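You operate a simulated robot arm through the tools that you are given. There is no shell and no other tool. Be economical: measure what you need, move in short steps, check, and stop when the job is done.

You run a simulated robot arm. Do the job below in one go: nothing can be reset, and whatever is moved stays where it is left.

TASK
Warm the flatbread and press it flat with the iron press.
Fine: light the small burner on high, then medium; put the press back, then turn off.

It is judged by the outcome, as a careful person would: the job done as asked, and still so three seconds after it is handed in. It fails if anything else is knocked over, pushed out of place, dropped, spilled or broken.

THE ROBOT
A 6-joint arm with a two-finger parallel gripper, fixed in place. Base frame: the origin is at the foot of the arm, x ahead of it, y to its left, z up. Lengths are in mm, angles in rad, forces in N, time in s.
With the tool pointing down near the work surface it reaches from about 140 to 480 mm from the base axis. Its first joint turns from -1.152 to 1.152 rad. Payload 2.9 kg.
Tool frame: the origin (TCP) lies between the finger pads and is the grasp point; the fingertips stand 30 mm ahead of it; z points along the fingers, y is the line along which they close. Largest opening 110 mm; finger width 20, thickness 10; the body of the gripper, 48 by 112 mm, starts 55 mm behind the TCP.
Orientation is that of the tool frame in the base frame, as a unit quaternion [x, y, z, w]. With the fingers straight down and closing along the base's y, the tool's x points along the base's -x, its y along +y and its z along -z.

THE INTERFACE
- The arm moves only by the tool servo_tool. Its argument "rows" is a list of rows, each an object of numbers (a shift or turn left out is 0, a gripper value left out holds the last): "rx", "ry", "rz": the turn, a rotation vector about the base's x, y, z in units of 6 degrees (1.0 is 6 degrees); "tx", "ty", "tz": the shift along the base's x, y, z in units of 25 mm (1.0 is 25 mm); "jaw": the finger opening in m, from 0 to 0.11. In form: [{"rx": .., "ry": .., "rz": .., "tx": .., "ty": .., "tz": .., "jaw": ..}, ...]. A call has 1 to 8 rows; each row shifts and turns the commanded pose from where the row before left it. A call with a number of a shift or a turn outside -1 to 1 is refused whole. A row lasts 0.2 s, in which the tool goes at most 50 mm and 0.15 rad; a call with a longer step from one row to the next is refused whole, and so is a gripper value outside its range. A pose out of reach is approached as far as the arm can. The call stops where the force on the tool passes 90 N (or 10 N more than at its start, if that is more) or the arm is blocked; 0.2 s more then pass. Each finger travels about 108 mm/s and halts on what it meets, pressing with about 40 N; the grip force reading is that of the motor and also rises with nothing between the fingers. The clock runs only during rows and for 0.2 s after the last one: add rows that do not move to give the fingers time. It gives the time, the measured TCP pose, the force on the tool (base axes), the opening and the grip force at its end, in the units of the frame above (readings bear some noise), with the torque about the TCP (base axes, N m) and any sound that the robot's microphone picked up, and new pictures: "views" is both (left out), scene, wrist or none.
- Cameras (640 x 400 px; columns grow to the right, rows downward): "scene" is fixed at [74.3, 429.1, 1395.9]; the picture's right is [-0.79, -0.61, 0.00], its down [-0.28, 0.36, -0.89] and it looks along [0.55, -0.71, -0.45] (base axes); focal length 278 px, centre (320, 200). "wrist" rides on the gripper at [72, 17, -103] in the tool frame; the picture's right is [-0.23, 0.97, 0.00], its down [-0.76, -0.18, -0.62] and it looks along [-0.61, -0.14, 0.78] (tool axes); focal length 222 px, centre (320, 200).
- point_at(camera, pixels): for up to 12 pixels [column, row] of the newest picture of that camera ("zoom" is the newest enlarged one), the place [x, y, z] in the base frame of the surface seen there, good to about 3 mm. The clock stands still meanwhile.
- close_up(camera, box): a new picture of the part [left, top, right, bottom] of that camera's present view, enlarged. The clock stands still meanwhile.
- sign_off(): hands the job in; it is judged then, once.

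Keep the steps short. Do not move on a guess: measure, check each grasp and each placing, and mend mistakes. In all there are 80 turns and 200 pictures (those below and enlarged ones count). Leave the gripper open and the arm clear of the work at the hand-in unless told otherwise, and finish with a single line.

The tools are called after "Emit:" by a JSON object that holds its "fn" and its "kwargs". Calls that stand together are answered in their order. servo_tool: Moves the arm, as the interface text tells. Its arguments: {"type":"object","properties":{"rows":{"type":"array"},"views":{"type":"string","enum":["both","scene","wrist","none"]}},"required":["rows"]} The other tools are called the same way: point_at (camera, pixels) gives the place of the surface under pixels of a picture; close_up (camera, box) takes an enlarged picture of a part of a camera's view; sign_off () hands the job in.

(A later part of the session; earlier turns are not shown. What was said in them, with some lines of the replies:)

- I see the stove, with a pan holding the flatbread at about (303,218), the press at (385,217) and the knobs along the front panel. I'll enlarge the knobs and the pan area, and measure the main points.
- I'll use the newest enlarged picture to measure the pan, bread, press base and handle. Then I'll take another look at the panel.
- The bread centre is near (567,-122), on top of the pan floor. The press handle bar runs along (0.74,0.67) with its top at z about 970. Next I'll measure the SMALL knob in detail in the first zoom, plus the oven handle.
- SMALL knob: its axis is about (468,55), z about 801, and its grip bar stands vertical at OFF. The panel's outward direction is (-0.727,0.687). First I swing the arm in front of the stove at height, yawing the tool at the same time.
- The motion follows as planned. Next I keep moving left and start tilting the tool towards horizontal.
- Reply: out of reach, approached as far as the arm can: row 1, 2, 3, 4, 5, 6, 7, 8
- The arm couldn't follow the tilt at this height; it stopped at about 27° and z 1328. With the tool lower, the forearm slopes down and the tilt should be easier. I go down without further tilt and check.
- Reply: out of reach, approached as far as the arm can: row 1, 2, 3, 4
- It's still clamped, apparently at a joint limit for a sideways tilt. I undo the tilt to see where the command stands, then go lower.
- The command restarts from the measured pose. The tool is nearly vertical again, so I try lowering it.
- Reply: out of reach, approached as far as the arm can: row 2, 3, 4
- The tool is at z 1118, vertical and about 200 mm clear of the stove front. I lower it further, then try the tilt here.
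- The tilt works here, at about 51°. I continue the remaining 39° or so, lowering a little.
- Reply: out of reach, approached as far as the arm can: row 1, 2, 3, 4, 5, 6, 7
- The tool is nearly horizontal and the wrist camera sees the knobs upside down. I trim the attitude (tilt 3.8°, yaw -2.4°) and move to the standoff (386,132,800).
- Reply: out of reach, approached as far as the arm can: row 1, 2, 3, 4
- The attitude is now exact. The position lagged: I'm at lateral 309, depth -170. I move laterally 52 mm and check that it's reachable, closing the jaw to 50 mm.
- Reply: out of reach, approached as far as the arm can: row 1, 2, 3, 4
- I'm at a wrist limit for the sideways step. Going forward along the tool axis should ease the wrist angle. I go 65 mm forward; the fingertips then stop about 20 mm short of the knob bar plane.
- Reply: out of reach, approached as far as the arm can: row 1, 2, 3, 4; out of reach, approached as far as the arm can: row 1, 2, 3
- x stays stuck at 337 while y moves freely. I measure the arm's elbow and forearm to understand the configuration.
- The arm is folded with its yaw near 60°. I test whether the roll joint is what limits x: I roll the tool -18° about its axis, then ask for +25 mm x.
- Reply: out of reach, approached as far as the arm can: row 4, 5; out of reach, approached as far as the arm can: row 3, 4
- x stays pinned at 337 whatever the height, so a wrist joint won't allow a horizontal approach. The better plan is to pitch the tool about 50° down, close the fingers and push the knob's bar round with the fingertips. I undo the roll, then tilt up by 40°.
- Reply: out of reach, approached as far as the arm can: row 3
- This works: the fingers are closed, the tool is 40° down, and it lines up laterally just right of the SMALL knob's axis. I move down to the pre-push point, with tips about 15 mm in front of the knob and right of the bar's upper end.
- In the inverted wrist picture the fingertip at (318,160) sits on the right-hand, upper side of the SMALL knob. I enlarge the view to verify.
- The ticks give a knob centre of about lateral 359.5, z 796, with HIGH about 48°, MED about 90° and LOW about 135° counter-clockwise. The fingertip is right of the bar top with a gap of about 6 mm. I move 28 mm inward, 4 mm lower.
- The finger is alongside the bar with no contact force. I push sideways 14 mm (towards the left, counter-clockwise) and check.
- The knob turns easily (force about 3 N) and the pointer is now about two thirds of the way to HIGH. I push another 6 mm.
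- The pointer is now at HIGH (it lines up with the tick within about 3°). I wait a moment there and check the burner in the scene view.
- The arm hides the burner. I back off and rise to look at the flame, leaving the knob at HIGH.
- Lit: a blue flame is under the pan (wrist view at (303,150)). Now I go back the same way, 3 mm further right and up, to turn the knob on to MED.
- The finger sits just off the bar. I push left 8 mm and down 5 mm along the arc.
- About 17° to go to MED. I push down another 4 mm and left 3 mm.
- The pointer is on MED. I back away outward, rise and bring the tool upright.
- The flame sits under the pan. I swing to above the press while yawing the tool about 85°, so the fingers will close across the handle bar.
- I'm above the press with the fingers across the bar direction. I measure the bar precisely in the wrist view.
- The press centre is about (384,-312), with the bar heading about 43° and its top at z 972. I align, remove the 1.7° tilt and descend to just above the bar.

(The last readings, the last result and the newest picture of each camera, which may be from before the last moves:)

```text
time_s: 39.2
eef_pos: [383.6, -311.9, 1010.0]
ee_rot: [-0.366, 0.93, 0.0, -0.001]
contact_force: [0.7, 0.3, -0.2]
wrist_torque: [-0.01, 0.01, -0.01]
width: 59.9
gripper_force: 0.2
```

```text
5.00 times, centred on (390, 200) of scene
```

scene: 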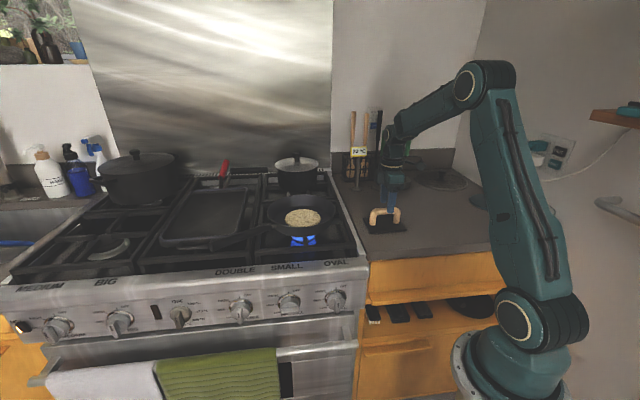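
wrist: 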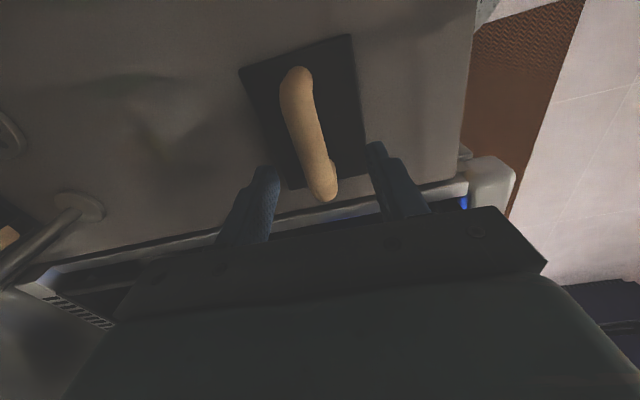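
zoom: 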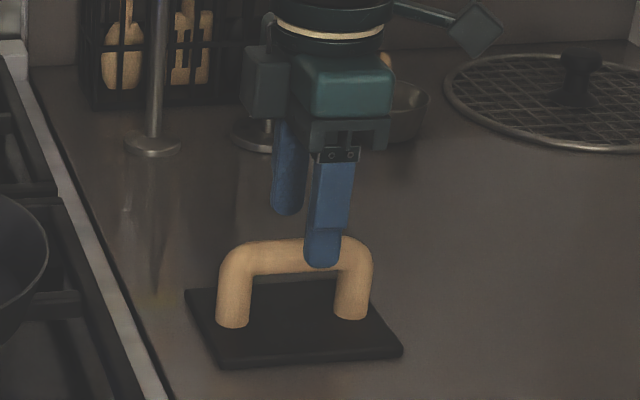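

The fingers straddle the bar symmetrically. I descend 48 mm and look before closing.

Emit:
{"fn": "servo_tool", "kwargs": {"rows": [{"tz": -0.64}, {"tz": -0.64}, {"tz": -0.64}], "views": "none"}}

Emit:
{"fn": "close_up", "kwargs": {"camera": "scene", "box": [340, 160, 440, 240]}}

```text
time_s: 40.0
eef_pos: [383.9, -310.7, 962.3]
ee_rot: [-0.368, 0.93, 0.001, 0.0]
contact_force: [-0.2, 0.7, -0.3]
wrist_torque: [0.01, 0.01, -0.02]
width: 59.8
gripper_force: 0.0
```

```text
5.00 times, centred on (390, 200) of scene
```

zoom: 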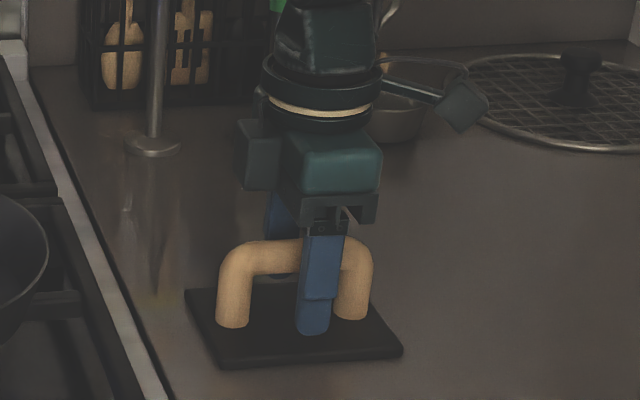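

Centred on the bar. Closing now.

Emit:
{"fn": "servo_tool", "kwargs": {"rows": [{"jaw": 0.0}, {}, {}, {}], "views": "none"}}

Emit:
{"fn": "servo_tool", "kwargs": {"rows": [{"tz": 0.4}, {"tz": 0.8}, {"tz": 0.8}], "views": "both"}}

```text
time_s: 41.0
eef_pos: [384.3, -311.7, 962.1]
ee_rot: [-0.367, 0.93, 0.001, -0.001]
contact_force: [0.2, 0.9, -0.5]
wrist_torque: [0.06, -0.04, 0.18]
width: 21.2
gripper_force: 40.2
```

```text
time_s: 41.8
eef_pos: [383.3, -312.4, 1013.7]
ee_rot: [-0.366, 0.93, 0.0, 0.0]
contact_force: [0.0, 1.0, -0.8]
wrist_torque: [0.0, -0.03, 0.01]
width: 0.0
gripper_force: 38.0
```

scene: 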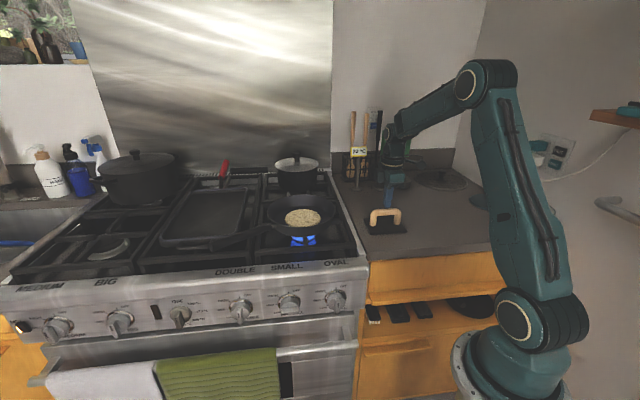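
wrist: 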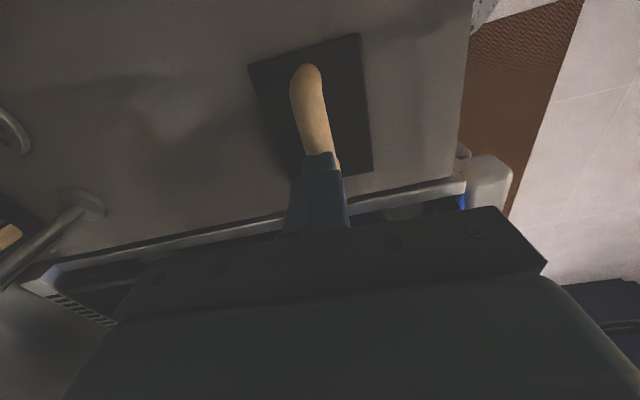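

The handle slipped out: width is 0 after the lift and the press is still on the counter. I check where the press is now, then try a lower grasp and a slower lift to read its weight.

Emit:
{"fn": "point_at", "kwargs": {"camera": "wrist", "pixels": [[250, 66], [358, 35], [372, 170], [306, 70], [320, 130], [300, 175]]}}

Emit:
{"fn": "servo_tool", "kwargs": {"rows": [{"jaw": 0.05}, {}, {}, {"tz": -0.7}, {"tz": -0.7}, {"tz": -0.8}], "views": "wrist"}}

```text
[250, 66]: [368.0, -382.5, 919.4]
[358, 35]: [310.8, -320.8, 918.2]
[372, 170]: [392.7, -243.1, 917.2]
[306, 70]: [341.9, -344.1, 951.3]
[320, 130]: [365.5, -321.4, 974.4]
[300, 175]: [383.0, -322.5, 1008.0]
```

```text
time_s: 43.2
eef_pos: [384.4, -312.6, 957.7]
ee_rot: [-0.366, 0.931, 0.001, 0.0]
contact_force: [0.0, -0.1, -0.5]
wrist_torque: [0.0, -0.03, 0.02]
width: 50.1
gripper_force: 0.1
```

wrist: 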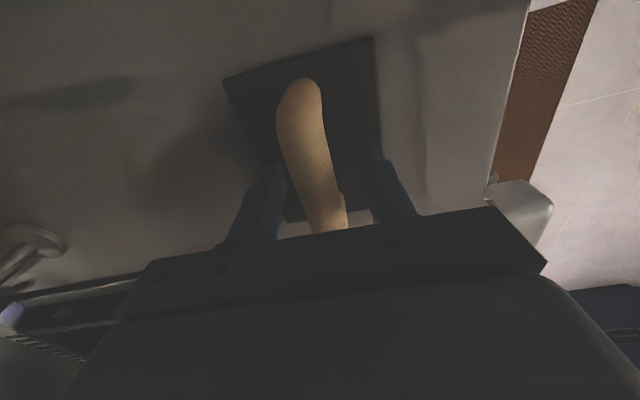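

The press has barely moved. I close again, give it time, then lift only 3 mm and read the force.

Emit:
{"fn": "servo_tool", "kwargs": {"rows": [{"jaw": 0.0}, {}, {}, {}, {}, {"tz": 0.06}, {"tz": 0.06}], "views": "none"}}

Emit:
{"fn": "servo_tool", "kwargs": {"rows": [{"tz": 0.06}, {"tz": 0.06}, {"tz": 0.06}, {"tz": 0.06}], "views": "wrist"}}

```text
time_s: 44.8
eef_pos: [382.9, -310.2, 961.0]
ee_rot: [-0.367, 0.93, 0.0, -0.001]
contact_force: [0.6, -0.7, -5.3]
wrist_torque: [0.02, 0.0, 0.01]
width: 21.3
gripper_force: 39.7
```

```text
time_s: 45.8
eef_pos: [383.2, -310.4, 966.8]
ee_rot: [-0.366, 0.93, 0.002, 0.0]
contact_force: [0.9, 0.8, -5.0]
wrist_torque: [0.01, 0.0, 0.02]
width: 21.2
gripper_force: 40.1
```

wrist: 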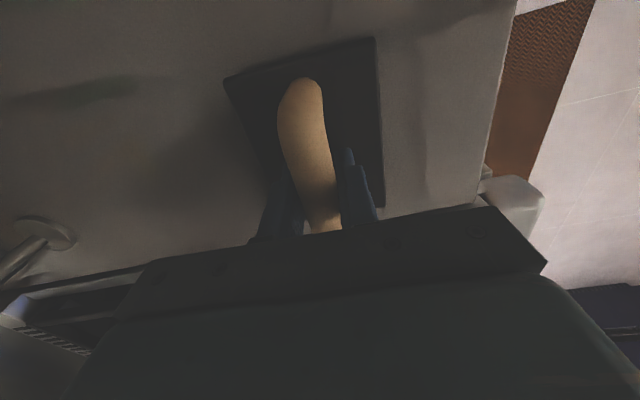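

It holds now: about 5 N of load at width 21. The earlier grip was just too high on the bar. I lift gently to clear the pan rim.

Emit:
{"fn": "servo_tool", "kwargs": {"rows": [{"tz": 0.3}, {"tz": 0.5}, {"tz": 0.6}, {"tz": 0.6}, {"tz": 0.6}, {"tz": 0.6}, {"tz": 0.6}, {"tz": 0.4}], "views": "both"}}

```text
time_s: 47.6
eef_pos: [383.7, -310.1, 1071.4]
ee_rot: [-0.367, 0.93, 0.001, 0.0]
contact_force: [-0.3, 0.7, -4.6]
wrist_torque: [0.03, -0.06, -0.02]
width: 21.6
gripper_force: 40.0
```

scene: 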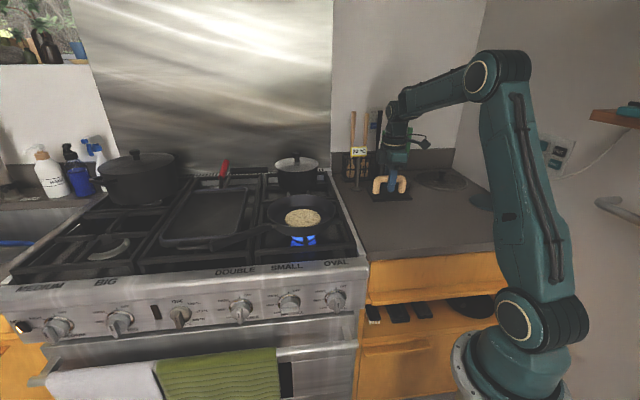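
wrist: 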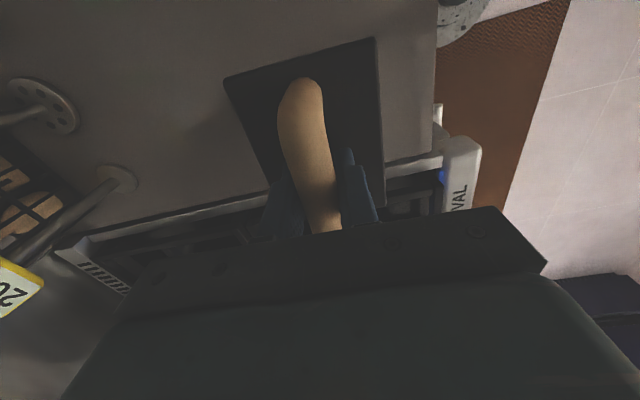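

The press is lifted securely. I carry it towards the pan at this height.

Emit:
{"fn": "servo_tool", "kwargs": {"rows": [{"tx": 0.4, "ty": 0.4}, {"tx": 0.6, "ty": 0.62}, {"tx": 0.6, "ty": 0.62}, {"tx": 0.6, "ty": 0.62}, {"tx": 0.6, "ty": 0.62}, {"tx": 0.6, "ty": 0.62}, {"tx": 0.6, "ty": 0.62}, {"tx": 0.6, "ty": 0.62}], "views": "none"}}

Emit:
{"fn": "servo_tool", "kwargs": {"rows": [{"tx": 0.6, "ty": 0.62}, {"tx": 0.6, "ty": 0.62}, {"tx": 0.6, "ty": 0.62}, {"tx": 0.6, "ty": 0.62}, {"tx": 0.4, "ty": 0.4}], "views": "both"}}

```text
time_s: 49.4
eef_pos: [497.9, -190.7, 1071.9]
ee_rot: [-0.366, 0.93, 0.001, -0.001]
contact_force: [1.0, 0.9, -4.9]
wrist_torque: [-0.01, 0.02, 0.01]
width: 21.1
gripper_force: 40.2
```

```text
time_s: 50.6
eef_pos: [568.4, -119.4, 1073.4]
ee_rot: [-0.366, 0.931, 0.001, 0.0]
contact_force: [-0.3, -0.5, -4.6]
wrist_torque: [-0.01, 0.01, 0.0]
width: 21.1
gripper_force: 39.8
```

scene: 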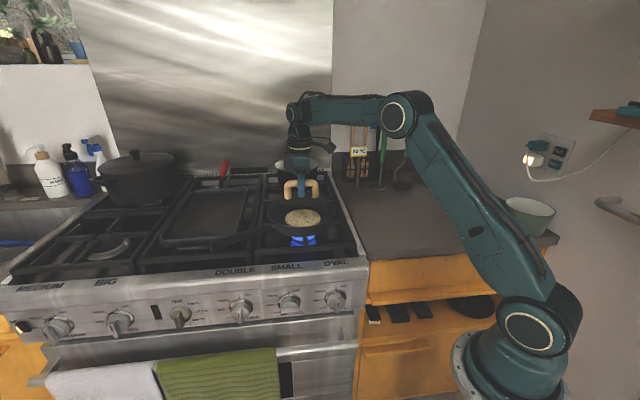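
wrist: 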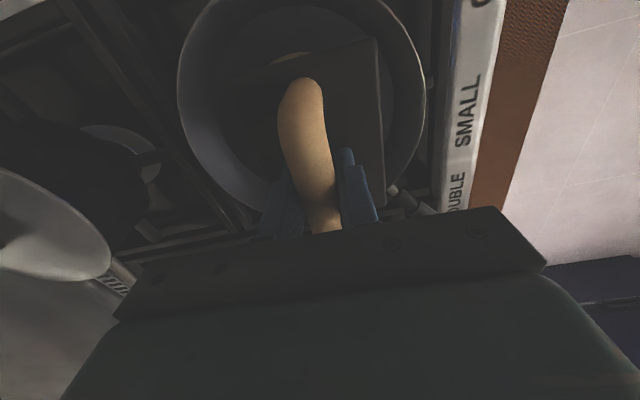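

It reaches there with the tool vertical. I measure the bread centre, rim and press corners before lowering, and check the temperature sign.

Emit:
{"fn": "close_up", "kwargs": {"camera": "scene", "box": [255, 140, 375, 260]}}

Emit:
{"fn": "point_at", "kwargs": {"camera": "wrist", "pixels": [[376, 42], [382, 200], [190, 55], [180, 105], [425, 95], [330, 60]]}}

Emit:
{"fn": "point_at", "kwargs": {"camera": "scene", "pixels": [[303, 218], [286, 218], [320, 217], [303, 226], [268, 213], [335, 211]]}}

```text
3.33 times, centred on (315, 200) of scene
```

zoom: 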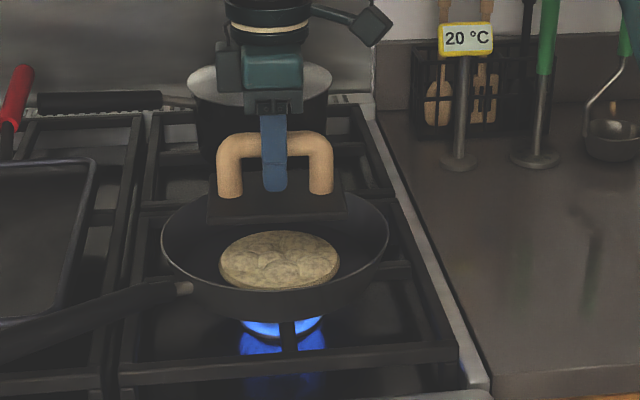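

```text
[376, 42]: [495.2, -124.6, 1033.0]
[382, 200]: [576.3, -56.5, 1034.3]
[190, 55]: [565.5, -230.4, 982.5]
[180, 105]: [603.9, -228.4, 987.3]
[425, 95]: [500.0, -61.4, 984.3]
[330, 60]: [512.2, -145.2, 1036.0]
```

```text
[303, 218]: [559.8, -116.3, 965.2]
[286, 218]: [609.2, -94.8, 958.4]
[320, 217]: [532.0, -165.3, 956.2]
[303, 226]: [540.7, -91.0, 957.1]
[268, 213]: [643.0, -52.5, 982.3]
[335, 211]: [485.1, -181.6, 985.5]
```

The press is level with its centre about (563,-120), and the bread centre is about (570,-124). I shift a little and lower to just above the bread.

Emit:
{"fn": "servo_tool", "kwargs": {"rows": [{"tx": 0.2, "ty": -0.16, "tz": -0.5}, {"tz": -0.6}, {"tz": -0.6}, {"tz": -0.3}], "views": "none"}}

Emit:
{"fn": "servo_tool", "kwargs": {"rows": [{"tz": -0.1}, {"tz": -0.1}, {"tz": -0.1}], "views": "scene"}}

```text
time_s: 51.6
eef_pos: [574.1, -123.6, 1021.7]
ee_rot: [-0.366, 0.931, 0.001, 0.0]
contact_force: [0.0, -0.1, -5.4]
wrist_torque: [0.0, 0.0, 0.03]
width: 21.1
gripper_force: 40.1
```

```text
time_s: 52.4
eef_pos: [575.4, -124.2, 1012.6]
ee_rot: [-0.366, 0.93, 0.002, 0.0]
contact_force: [0.9, 0.5, -5.2]
wrist_torque: [-0.01, -0.04, -0.04]
width: 21.4
gripper_force: 39.6
```

scene: 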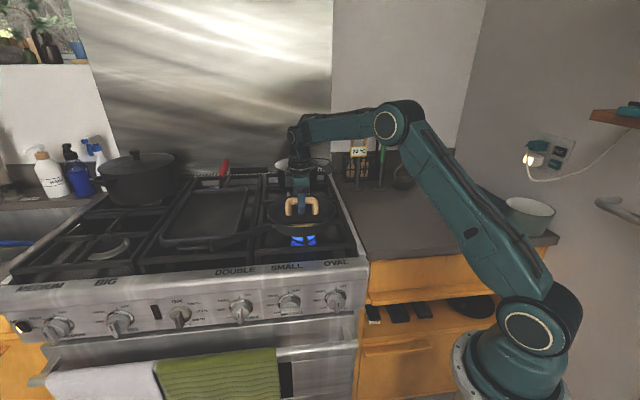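

No contact yet. I check placement over the bread and keep lowering in 2 mm steps.

Emit:
{"fn": "close_up", "kwargs": {"camera": "scene", "box": [255, 170, 345, 250]}}

Emit:
{"fn": "servo_tool", "kwargs": {"rows": [{"tz": -0.08}, {"tz": -0.08}], "views": "none"}}

```text
5.00 times, centred on (300, 210) of scene
```

zoom: 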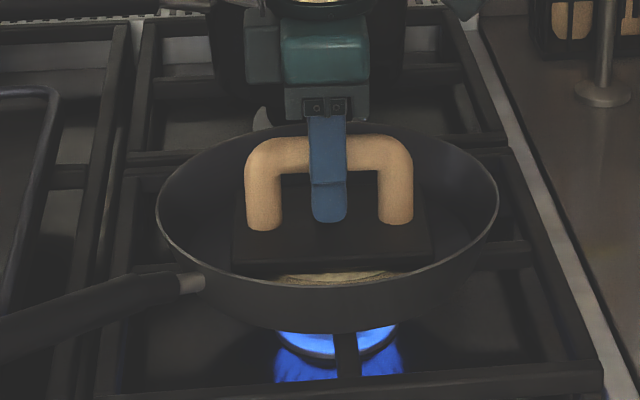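

```text
time_s: 53.0
eef_pos: [573.9, -124.6, 1010.2]
ee_rot: [-0.367, 0.93, 0.0, 0.0]
contact_force: [0.7, 0.0, -4.8]
wrist_torque: [-0.01, 0.01, 0.0]
width: 21.2
gripper_force: 40.1
```

Placement over the bread looks central. I continue down.

Emit:
{"fn": "servo_tool", "kwargs": {"rows": [{"tz": -0.06}, {"tz": -0.06}], "views": "none"}}

Emit:
{"fn": "servo_tool", "kwargs": {"rows": [{"tz": -0.06}, {"tz": -0.06}], "views": "none"}}

```text
time_s: 53.6
eef_pos: [575.2, -123.9, 1007.0]
ee_rot: [-0.367, 0.93, 0.0, -0.001]
contact_force: [0.2, -0.4, -5.2]
wrist_torque: [-0.03, 0.0, 0.01]
width: 20.9
gripper_force: 40.2
```

```text
time_s: 54.2
eef_pos: [573.6, -125.6, 1005.4]
ee_rot: [-0.366, 0.931, 0.0, 0.002]
contact_force: [-4.7, -1.4, 13.6]
wrist_torque: [-0.26, 0.47, 0.0]
width: 21.3
gripper_force: 39.9
```

Contact: 14 N upward. I press a little more and hold.

Emit:
{"fn": "servo_tool", "kwargs": {"rows": [{"tz": -0.06}, {"tz": -0.04}, {}, {}], "views": "none"}}

Emit:
{"fn": "close_up", "kwargs": {"camera": "scene", "box": [255, 170, 345, 250]}}

```text
time_s: 55.2
eef_pos: [574.8, -123.9, 1004.7]
ee_rot: [-0.366, 0.931, -0.001, 0.003]
contact_force: [0.7, 0.0, 30.7]
wrist_torque: [0.06, -0.05, 0.0]
width: 21.4
gripper_force: 39.9
```

```text
5.00 times, centred on (300, 210) of scene
```

zoom: 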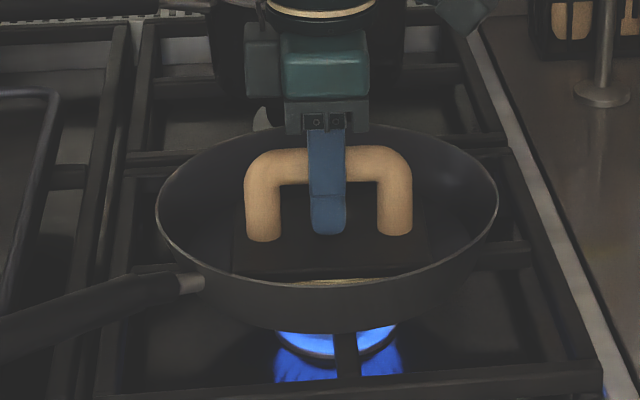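

Pressing evenly at about 31 N. I press slightly harder and hold for a few seconds.

Emit:
{"fn": "servo_tool", "kwargs": {"rows": [{"tz": -0.05}, {}, {}, {}, {}, {}, {}, {}], "views": "none"}}

Emit:
{"fn": "servo_tool", "kwargs": {"rows": [{}, {}, {}, {}, {}, {}, {}, {}], "views": "none"}}

Emit:
{"fn": "servo_tool", "kwargs": {"rows": [{}, {}, {}, {}, {}, {}, {}, {}], "views": "scene"}}

```text
time_s: 57.0
eef_pos: [574.3, -124.2, 1004.4]
ee_rot: [-0.367, 0.93, -0.002, 0.004]
contact_force: [0.7, 0.3, 30.8]
wrist_torque: [0.04, -0.04, 0.0]
width: 21.4
gripper_force: 40.1
```

```text
time_s: 58.8
eef_pos: [574.5, -124.9, 1005.1]
ee_rot: [-0.367, 0.93, -0.001, 0.003]
contact_force: [0.1, 0.3, 29.8]
wrist_torque: [-0.03, -0.04, -0.02]
width: 21.2
gripper_force: 40.2
```

```text
time_s: 60.6
eef_pos: [572.9, -124.3, 1004.0]
ee_rot: [-0.367, 0.93, 0.0, 0.003]
contact_force: [0.0, -0.6, 29.7]
wrist_torque: [0.02, -0.03, -0.03]
width: 21.3
gripper_force: 40.2
```

scene: 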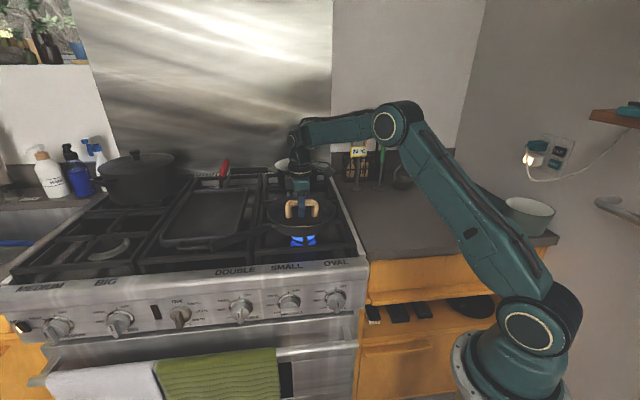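

Steady pressing at about 30 N for 5 s. I lift slowly to check the bread and the temperature sign.

Emit:
{"fn": "servo_tool", "kwargs": {"rows": [{"tz": 0.08}, {"tz": 0.12}, {"tz": 0.2}, {"tz": 0.3}, {"tz": 0.5}, {"tz": 0.6}, {"tz": 0.6}, {"tz": 0.4}], "views": "scene"}}

Emit:
{"fn": "close_up", "kwargs": {"camera": "scene", "box": [255, 140, 375, 260]}}

```text
time_s: 62.4
eef_pos: [574.1, -124.9, 1070.2]
ee_rot: [-0.366, 0.931, 0.001, 0.0]
contact_force: [0.4, -0.1, -4.2]
wrist_torque: [0.02, 0.01, 0.0]
width: 21.2
gripper_force: 40.2
```

scene: 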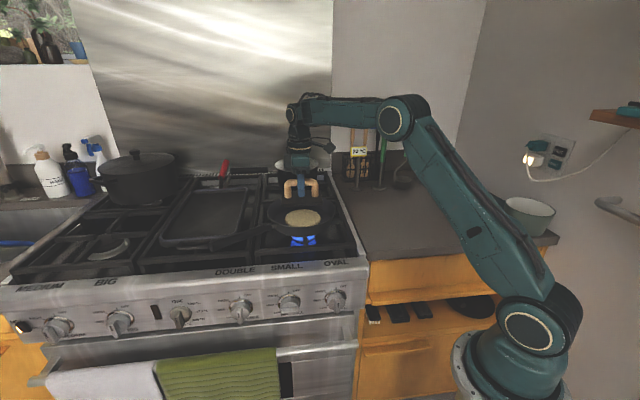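

```text
3.33 times, centred on (315, 200) of scene
```

zoom: 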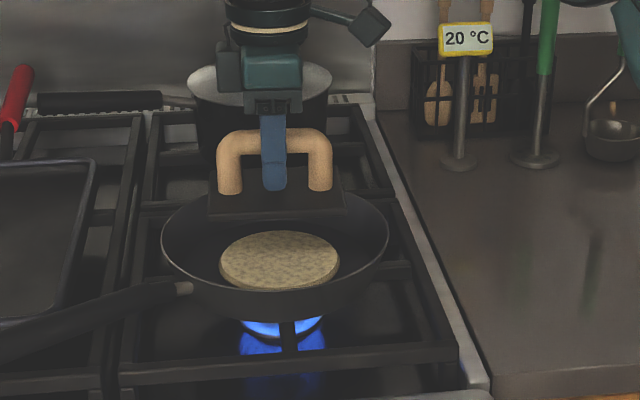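

The bread is flat and smooth now. I carry the press back to its spot at TCP (384,-311).

Emit:
{"fn": "servo_tool", "kwargs": {"rows": [{"tx": -0.4, "ty": -0.4}, {"tx": -0.6, "ty": -0.588}, {"tx": -0.6, "ty": -0.588}, {"tx": -0.6, "ty": -0.588}, {"tx": -0.6, "ty": -0.588}, {"tx": -0.6, "ty": -0.588}, {"tx": -0.6, "ty": -0.588}, {"tx": -0.6, "ty": -0.588}], "views": "none"}}

Emit:
{"fn": "servo_tool", "kwargs": {"rows": [{"tx": -0.6, "ty": -0.588}, {"tx": -0.6, "ty": -0.588}, {"tx": -0.6, "ty": -0.588}, {"tx": -0.6, "ty": -0.588}, {"tx": -0.4, "ty": -0.4}, {"tx": -0.2, "ty": -0.2}], "views": "both"}}

```text
time_s: 64.2
eef_pos: [456.9, -239.0, 1070.8]
ee_rot: [-0.366, 0.931, 0.001, 0.0]
contact_force: [-0.6, -0.9, -4.8]
wrist_torque: [0.03, 0.02, 0.02]
width: 21.2
gripper_force: 40.1
```

```text
time_s: 65.6
eef_pos: [384.7, -310.2, 1069.8]
ee_rot: [-0.367, 0.93, 0.001, 0.0]
contact_force: [0.3, -0.1, -5.4]
wrist_torque: [0.04, 0.02, 0.02]
width: 21.2
gripper_force: 39.9
```

scene: 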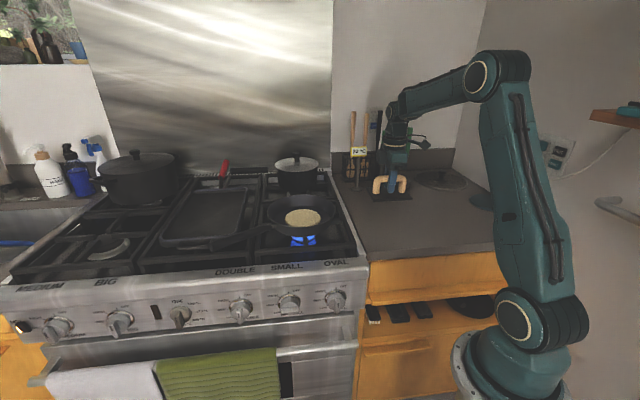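
wrist: 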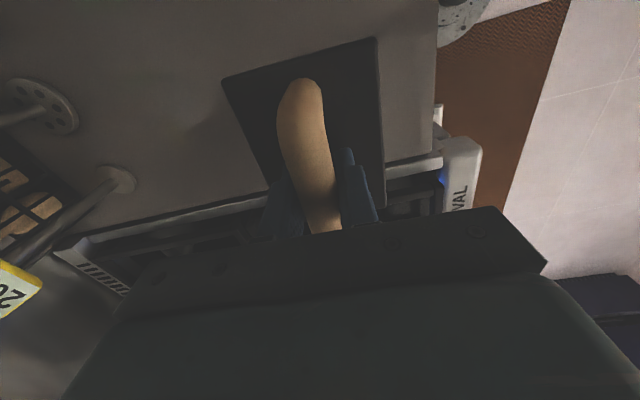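

I'm above the original spot. I lower to 6 mm above the expected seat height (TCP about 957 to 960), then in small steps.

Emit:
{"fn": "servo_tool", "kwargs": {"rows": [{"tz": -0.6}, {"tz": -0.8}, {"tz": -0.8}, {"tz": -0.8}, {"tz": -0.7}, {"tz": -0.4}], "views": "none"}}

Emit:
{"fn": "servo_tool", "kwargs": {"rows": [{"tz": -0.08}, {"tz": -0.08}], "views": "none"}}

```text
time_s: 67.0
eef_pos: [383.3, -309.5, 967.7]
ee_rot: [-0.367, 0.93, 0.001, 0.0]
contact_force: [-0.3, 0.0, -5.5]
wrist_torque: [0.02, 0.01, 0.02]
width: 21.3
gripper_force: 39.9
```

```text
time_s: 67.6
eef_pos: [383.6, -310.9, 963.0]
ee_rot: [-0.367, 0.93, 0.001, 0.0]
contact_force: [-0.3, -0.3, -5.3]
wrist_torque: [-0.04, -0.02, -0.01]
width: 21.2
gripper_force: 39.8
```

Emit:
{"fn": "servo_tool", "kwargs": {"rows": [{"tz": -0.08}, {"tz": -0.06}], "views": "none"}}

Emit:
{"fn": "servo_tool", "kwargs": {"rows": [{"tz": -0.06}, {}], "views": "none"}}

```text
time_s: 68.2
eef_pos: [382.8, -310.8, 961.2]
ee_rot: [-0.367, 0.93, 0.0, 0.0]
contact_force: [0.7, 0.1, -4.9]
wrist_torque: [0.01, 0.01, 0.01]
width: 21.2
gripper_force: 39.9
```

```text
time_s: 68.8
eef_pos: [382.8, -310.6, 958.5]
ee_rot: [-0.366, 0.931, 0.001, 0.0]
contact_force: [0.4, -0.5, -4.4]
wrist_torque: [0.0, 0.0, -0.01]
width: 21.4
gripper_force: 39.8
```

The weight isn't off the gripper yet. I go on in small steps.

Emit:
{"fn": "servo_tool", "kwargs": {"rows": [{"tz": -0.06}, {}], "views": "none"}}

Emit:
{"fn": "servo_tool", "kwargs": {"rows": [{"tz": -0.06}, {}], "views": "none"}}

```text
time_s: 69.4
eef_pos: [384.9, -310.8, 958.2]
ee_rot: [-0.367, 0.93, 0.001, 0.0]
contact_force: [0.0, -0.7, -4.8]
wrist_torque: [-0.03, -0.01, -0.02]
width: 21.4
gripper_force: 40.3
```

```text
time_s: 70.0
eef_pos: [383.8, -309.9, 955.5]
ee_rot: [-0.368, 0.93, 0.0, 0.0]
contact_force: [0.4, 0.0, -2.5]
wrist_torque: [0.15, 0.01, 0.02]
width: 21.4
gripper_force: 39.8
```

Touching down (the load is falling). One more millimetre, then open.

Emit:
{"fn": "servo_tool", "kwargs": {"rows": [{"tz": -0.04}, {}, {"jaw": 0.06}, {}, {}], "views": "none"}}

Emit:
{"fn": "servo_tool", "kwargs": {"rows": [{"tz": 0.6}, {"tz": 0.8}, {"tz": 0.8}, {"tz": 0.8}, {"tz": 0.8}, {"tz": 1}], "views": "both"}}

Emit:
{"fn": "close_up", "kwargs": {"camera": "scene", "box": [230, 140, 430, 265]}}

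```text
time_s: 71.2
eef_pos: [383.5, -310.7, 955.3]
ee_rot: [-0.366, 0.931, 0.002, 0.0]
contact_force: [-0.6, 0.6, 0.3]
wrist_torque: [-0.02, 0.02, 0.02]
width: 60.1
gripper_force: 0.0
```

```text
time_s: 72.6
eef_pos: [381.9, -311.7, 1076.1]
ee_rot: [-0.367, 0.93, 0.001, 0.0]
contact_force: [0.5, 1.3, -0.3]
wrist_torque: [-0.01, 0.03, 0.01]
width: 60.1
gripper_force: 0.1
```

scene: 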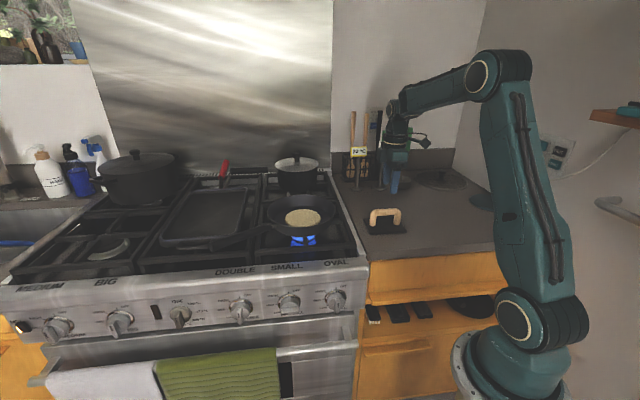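
wrist: 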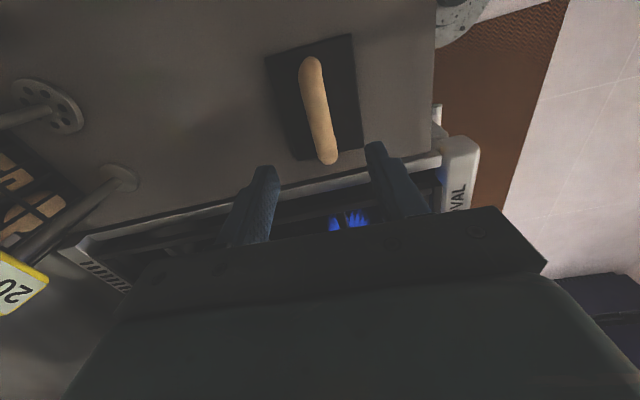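

```text
3.20 times, centred on (330, 202) of scene
```

zoom: 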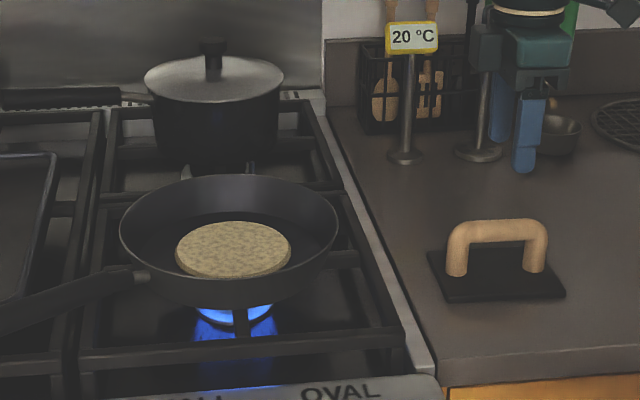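

The press is back at the same pixels as at the start, and the bread is flat with the flame still on. Now I return to the knob: swing back, reversing the yaw and closing the fingers.

Emit:
{"fn": "servo_tool", "kwargs": {"rows": [{"rz": -0.9, "ty": 0.88, "tx": 0.05, "jaw": 0.0}, {"rz": -0.9, "ty": 0.88, "tx": 0.05}, {"rz": -0.9, "ty": 0.88, "tx": 0.05}, {"rz": -0.9, "ty": 0.88, "tx": 0.05}, {"rz": -0.9, "ty": 0.88, "tx": 0.05}, {"rz": -0.9, "ty": 0.88, "tx": 0.05}, {"rz": -0.9, "ty": 0.88, "tx": 0.05}, {"rz": -0.9, "ty": 0.88, "tx": 0.05}], "views": "none"}}

Emit:
{"fn": "servo_tool", "kwargs": {"rows": [{"rz": -0.9, "ty": 0.88, "tx": 0.05}, {"rz": -0.9, "ty": 0.88, "tx": 0.05}, {"rz": -0.9, "ty": 0.88, "tx": 0.05}, {"rz": -0.9, "ty": 0.88, "tx": 0.05}, {"rz": -0.9, "ty": 0.88, "tx": 0.05}, {"rz": -0.9, "ty": 0.88, "tx": 0.05}, {"rz": -0.9, "ty": 0.88, "tx": 0.05}, {"rz": -0.9, "ty": 0.88, "tx": 0.05}], "views": "none"}}

Emit:
{"fn": "servo_tool", "kwargs": {"rows": [{"rx": -0.687, "ry": -0.727, "ty": 0.4}, {"rx": -0.687, "ry": -0.727, "ty": 0.4}, {"rx": -0.687, "ry": -0.727, "ty": 0.4}, {"rx": -0.687, "ry": -0.727, "tz": -0.7, "ty": 0.4}, {"rx": -0.687, "ry": -0.727, "tz": -0.7, "ty": 0.4}, {"rx": -0.687, "ry": -0.727, "tz": -0.7, "ty": 0.4}, {"rx": -0.687, "ry": -0.727, "tz": -0.7, "ty": 0.4}, {"rx": -0.687, "ry": -0.727, "tz": -0.7, "ty": 0.4}], "views": "none"}}

```text
time_s: 74.4
eef_pos: [393.0, -135.4, 1073.7]
ee_rot: [0.003, 1.0, 0.001, 0.0]
contact_force: [0.5, 0.3, 0.5]
wrist_torque: [-0.04, 0.01, -0.01]
width: 0.3
gripper_force: 37.3
```

```text
time_s: 76.2
eef_pos: [401.3, 40.3, 1075.4]
ee_rot: [0.371, 0.929, 0.0, 0.001]
contact_force: [0.5, -0.6, 0.3]
wrist_torque: [0.0, 0.03, -0.02]
width: 0.0
gripper_force: 37.6
```

```text
time_s: 78.0
eef_pos: [401.2, 121.1, 986.6]
ee_rot: [0.337, 0.848, -0.15, 0.38]
contact_force: [-0.2, 0.4, -0.4]
wrist_torque: [-0.02, 0.0, 0.01]
width: 0.0
gripper_force: 37.6
```

Posture as before. I descend to the pre-push point: above the bar's right end, tips about 20 mm in front.

Emit:
{"fn": "servo_tool", "kwargs": {"rows": [{"tz": -0.98, "tx": 0.095, "ty": -0.255, "rx": -0.14, "ry": -0.15}, {"tz": -0.98, "tx": 0.095, "ty": -0.255}, {"tz": -0.98, "tx": 0.095, "ty": -0.255}, {"tz": -0.98, "tx": 0.095, "ty": -0.255}, {"tz": -0.98, "tx": 0.095, "ty": -0.255}, {"tz": -0.98, "tx": 0.095, "ty": -0.255}], "views": "none"}}

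Emit:
{"fn": "close_up", "kwargs": {"camera": "wrist", "box": [260, 80, 440, 192]}}

```text
time_s: 79.4
eef_pos: [415.9, 81.4, 841.3]
ee_rot: [0.335, 0.845, -0.152, 0.388]
contact_force: [-0.1, -0.8, 0.1]
wrist_torque: [0.01, 0.01, -0.04]
width: 0.0
gripper_force: 37.5
```

```text
3.56 times, centred on (350, 136) of wrist
```

zoom: 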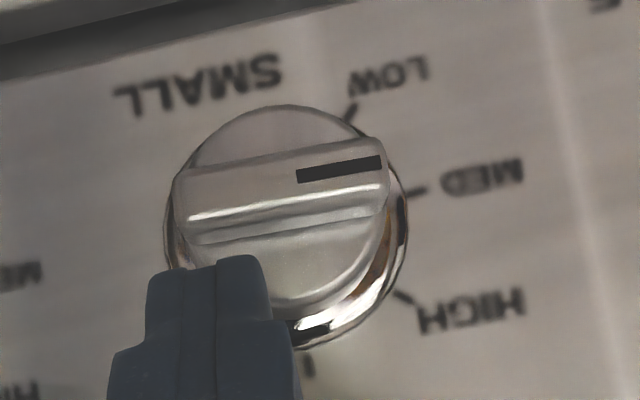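

The knob still reads MED and the finger is over the bar's right half. I move inward 30 mm, then push down 10 mm moving slightly right.

Emit:
{"fn": "servo_tool", "kwargs": {"rows": [{"tx": 0.43, "ty": -0.41}, {"tx": 0.43, "ty": -0.41}, {"tz": -0.2}, {"tz": -0.2, "tx": -0.05, "ty": -0.05}, {"tz": -0.2, "tx": -0.05, "ty": -0.05}, {}], "views": "none"}}

Emit:
{"fn": "close_up", "kwargs": {"camera": "wrist", "box": [260, 80, 440, 192]}}

```text
time_s: 80.8
eef_pos: [437.6, 59.8, 826.7]
ee_rot: [0.337, 0.844, -0.154, 0.388]
contact_force: [-2.9, 0.9, 11.1]
wrist_torque: [-0.03, -0.2, -0.14]
width: 0.0
gripper_force: 37.7
```

```text
3.56 times, centred on (350, 136) of wrist
```

zoom: 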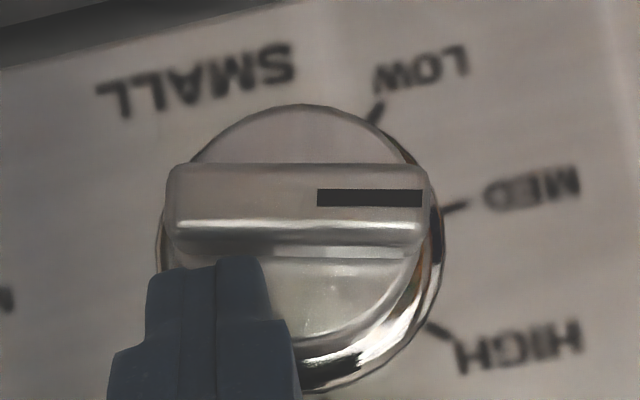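

It's turning clockwise, as wanted. I continue: down 8 mm, right 4 mm.

Emit:
{"fn": "servo_tool", "kwargs": {"rows": [{"tz": -0.16, "tx": -0.055, "ty": -0.058}, {"tz": -0.16, "tx": -0.055, "ty": -0.058}, {}], "views": "none"}}

Emit:
{"fn": "close_up", "kwargs": {"camera": "wrist", "box": [260, 80, 440, 192]}}

```text
time_s: 81.5
eef_pos: [436.7, 59.4, 826.9]
ee_rot: [0.334, 0.842, -0.151, 0.396]
contact_force: [-21.5, 8.9, 19.5]
wrist_torque: [0.11, -0.05, -0.11]
width: 0.2
gripper_force: 38.0
stopped in row 3: the force on the tool passed its limit at 93 N (the readings are from after the stop); the commanded pose is now the measured one
```

```text
3.56 times, centred on (350, 136) of wrist
```

zoom: 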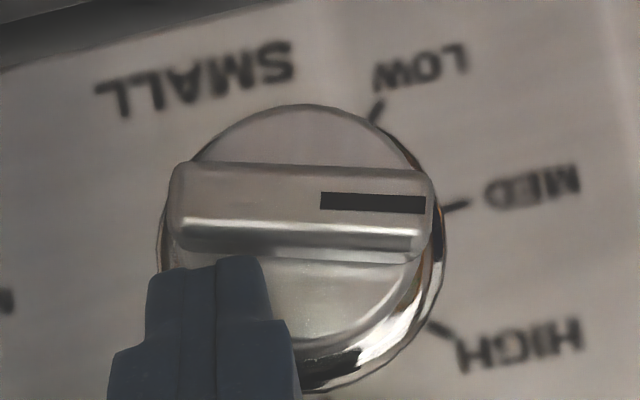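

The push jammed: the outward and upward force means the tip is catching the knob's round body. I back out 4 mm and continue the push at that depth.

Emit:
{"fn": "servo_tool", "kwargs": {"rows": [{"tx": -0.12, "ty": 0.11, "tz": 0.08}, {}], "views": "none"}}

Emit:
{"fn": "servo_tool", "kwargs": {"rows": [{"tz": -0.12, "tx": -0.03, "ty": -0.03}, {"tz": -0.12, "tx": -0.03, "ty": -0.03}, {}], "views": "none"}}

Emit:
{"fn": "close_up", "kwargs": {"camera": "wrist", "box": [260, 80, 440, 192]}}

```text
time_s: 82.1
eef_pos: [435.6, 62.0, 827.6]
ee_rot: [0.334, 0.842, -0.15, 0.397]
contact_force: [-0.1, 0.5, 0.7]
wrist_torque: [0.01, 0.03, 0.0]
width: 0.0
gripper_force: 38.2
```

```text
time_s: 82.9
eef_pos: [432.6, 61.1, 821.1]
ee_rot: [0.334, 0.842, -0.15, 0.397]
contact_force: [-0.2, 0.4, 0.6]
wrist_torque: [-0.03, -0.03, 0.02]
width: 0.0
gripper_force: 37.5
```

```text
3.56 times, centred on (350, 136) of wrist
```

zoom: 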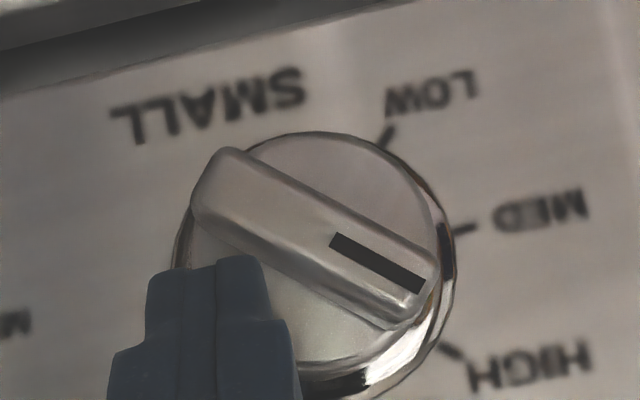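

It has snapped back to HIGH on the way. I continue down 8 mm, then push left.

Emit:
{"fn": "servo_tool", "kwargs": {"rows": [{"tz": -0.16, "tx": -0.03, "ty": -0.03}, {"tz": -0.16}, {}], "views": "none"}}

Emit:
{"fn": "close_up", "kwargs": {"camera": "wrist", "box": [260, 80, 440, 192]}}

```text
time_s: 83.7
eef_pos: [432.5, 57.3, 812.3]
ee_rot: [0.334, 0.841, -0.151, 0.397]
contact_force: [-0.7, -0.8, -0.9]
wrist_torque: [-0.03, 0.02, 0.02]
width: 0.0
gripper_force: 37.8
```

```text
3.56 times, centred on (350, 136) of wrist
```

zoom: 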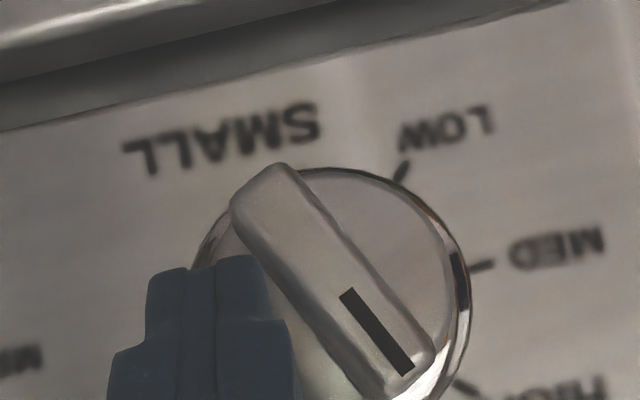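

About 30° to go. Down 7 mm with 2 mm outward, then left 4 mm.

Emit:
{"fn": "servo_tool", "kwargs": {"rows": [{"tz": -0.16, "tx": -0.06, "ty": 0.055}, {"tz": -0.12}, {"tx": 0.055, "ty": 0.058}, {"tx": 0.055, "ty": 0.058}, {}], "views": "none"}}

Emit:
{"fn": "close_up", "kwargs": {"camera": "wrist", "box": [240, 80, 440, 205]}}

```text
time_s: 84.9
eef_pos: [433.3, 63.4, 807.1]
ee_rot: [0.334, 0.841, -0.15, 0.398]
contact_force: [-4.0, -1.4, 0.9]
wrist_torque: [-0.05, -0.01, -0.08]
width: 0.1
gripper_force: 37.5
```

```text
3.20 times, centred on (340, 142) of wrist
```

zoom: 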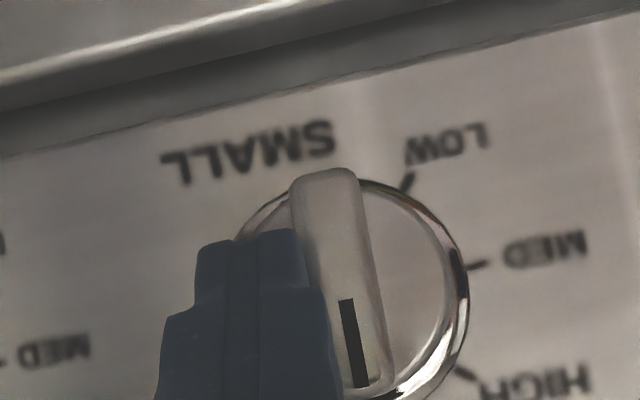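

The pointer matches the original OFF slope. I back off right and outward, rise, and check the flame and the knob.

Emit:
{"fn": "servo_tool", "kwargs": {"rows": [{"tx": -0.1, "ty": -0.1}, {"tx": -0.6, "ty": 0.57}, {"tx": -0.7, "ty": 0.66}, {"tx": -0.7, "ty": 0.66}, {"tz": 1}, {"tz": 1}, {"tz": 1}, {"tz": 1}], "views": "wrist"}}

Emit:
{"fn": "servo_tool", "kwargs": {"rows": [{"tz": 1}, {"tz": 1, "jaw": 0.08}, {"rx": 0.687, "ry": 0.727, "tz": 1}, {"rx": 0.687, "ry": 0.727, "tz": 1}, {"rx": 0.687, "ry": 0.727, "tz": 1}, {"rx": 0.687, "ry": 0.727, "tz": 1}, {"rx": 0.687, "ry": 0.727, "tz": 1}, {"rx": 0.687, "ry": 0.727, "tz": 1}], "views": "both"}}

Emit:
{"fn": "close_up", "kwargs": {"camera": "scene", "box": [210, 205, 370, 325]}}

```text
time_s: 86.7
eef_pos: [381.6, 108.9, 905.2]
ee_rot: [0.334, 0.842, -0.15, 0.396]
contact_force: [-0.1, 0.6, 0.3]
wrist_torque: [-0.02, -0.05, -0.03]
width: 0.2
gripper_force: 37.3
```

wrist: 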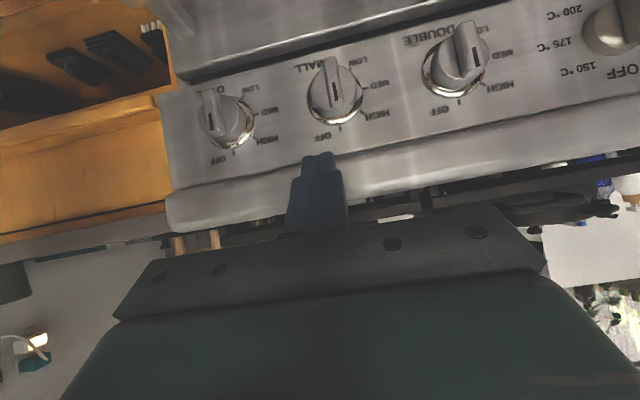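

```text
time_s: 88.5
eef_pos: [378.4, 107.8, 1106.1]
ee_rot: [0.367, 0.922, -0.039, 0.117]
contact_force: [0.0, 0.3, -0.6]
wrist_torque: [-0.01, 0.0, -0.01]
width: 79.9
gripper_force: 0.1
```

scene: 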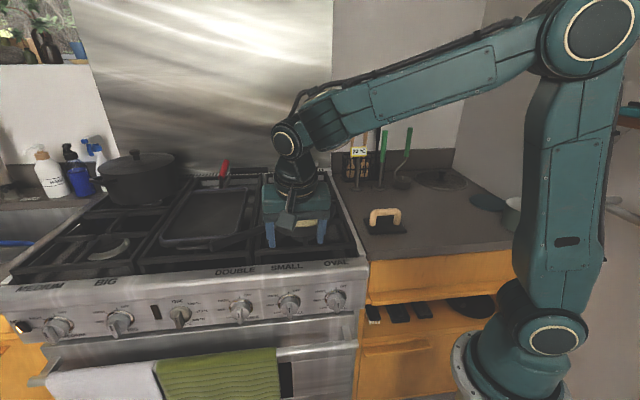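
wrist: 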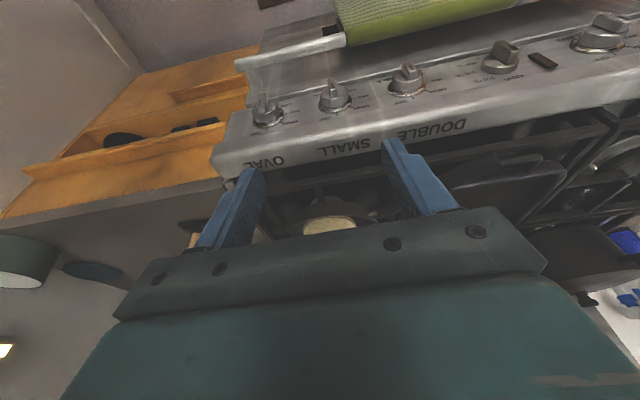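

```text
3.33 times, centred on (290, 265) of scene
```

zoom: 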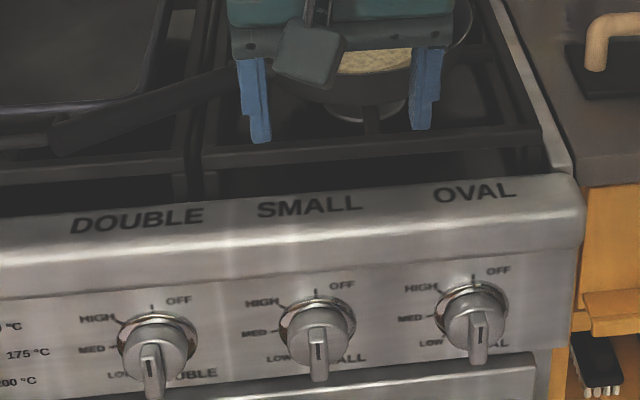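

The flame is out and the SMALL knob is at OFF like its neighbours. I move the arm up and clear, then take a final look.

Emit:
{"fn": "servo_tool", "kwargs": {"rows": [{"tz": 1, "tx": -0.6}, {"tz": 1, "tx": -0.6}, {"tz": 1, "tx": -0.6}, {"tz": 1, "ty": -0.5}, {"tz": 0.5, "ty": -1}, {"ty": -1}, {"ty": -1}, {"ty": -1}], "views": "scene"}}

Emit:
{"fn": "close_up", "kwargs": {"camera": "scene", "box": [220, 140, 440, 320]}}

```text
time_s: 90.3
eef_pos: [336.4, -5.2, 1219.6]
ee_rot: [0.368, 0.922, -0.039, 0.117]
contact_force: [-0.1, -0.1, -0.2]
wrist_torque: [-0.01, -0.03, -0.01]
width: 79.9
gripper_force: 0.1
```

scene: 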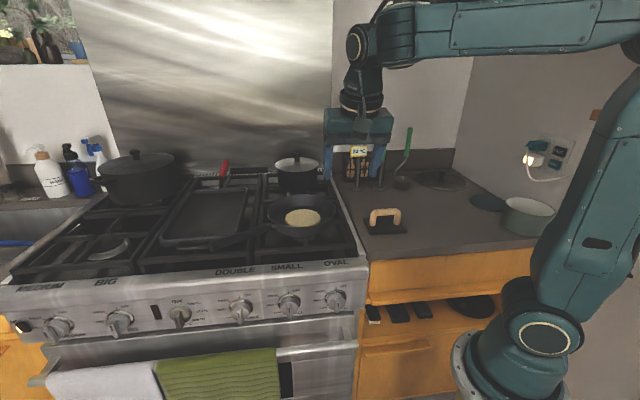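

```text
2.22 times, centred on (330, 230) of scene
```

zoom: 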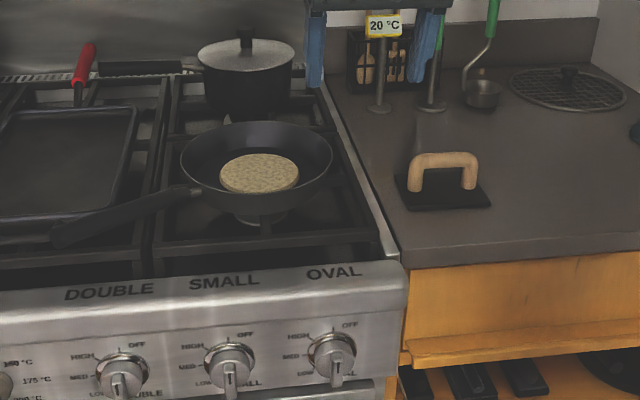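

The bread is flat in the pan, the press is back in its place, the burner is off, and the arm is clear with the gripper open. Nothing else has moved, so I'm handing in.

Emit:
{"fn": "sign_off", "kwargs": {}}

```text
The job is handed in.
```

The flatbread sat about 60 s over the lit small burner (high, then medium) and was pressed flat at about 30 N for 5 s; the press was put back before the burner was turned off, but I had no reading of the bread's temperature.
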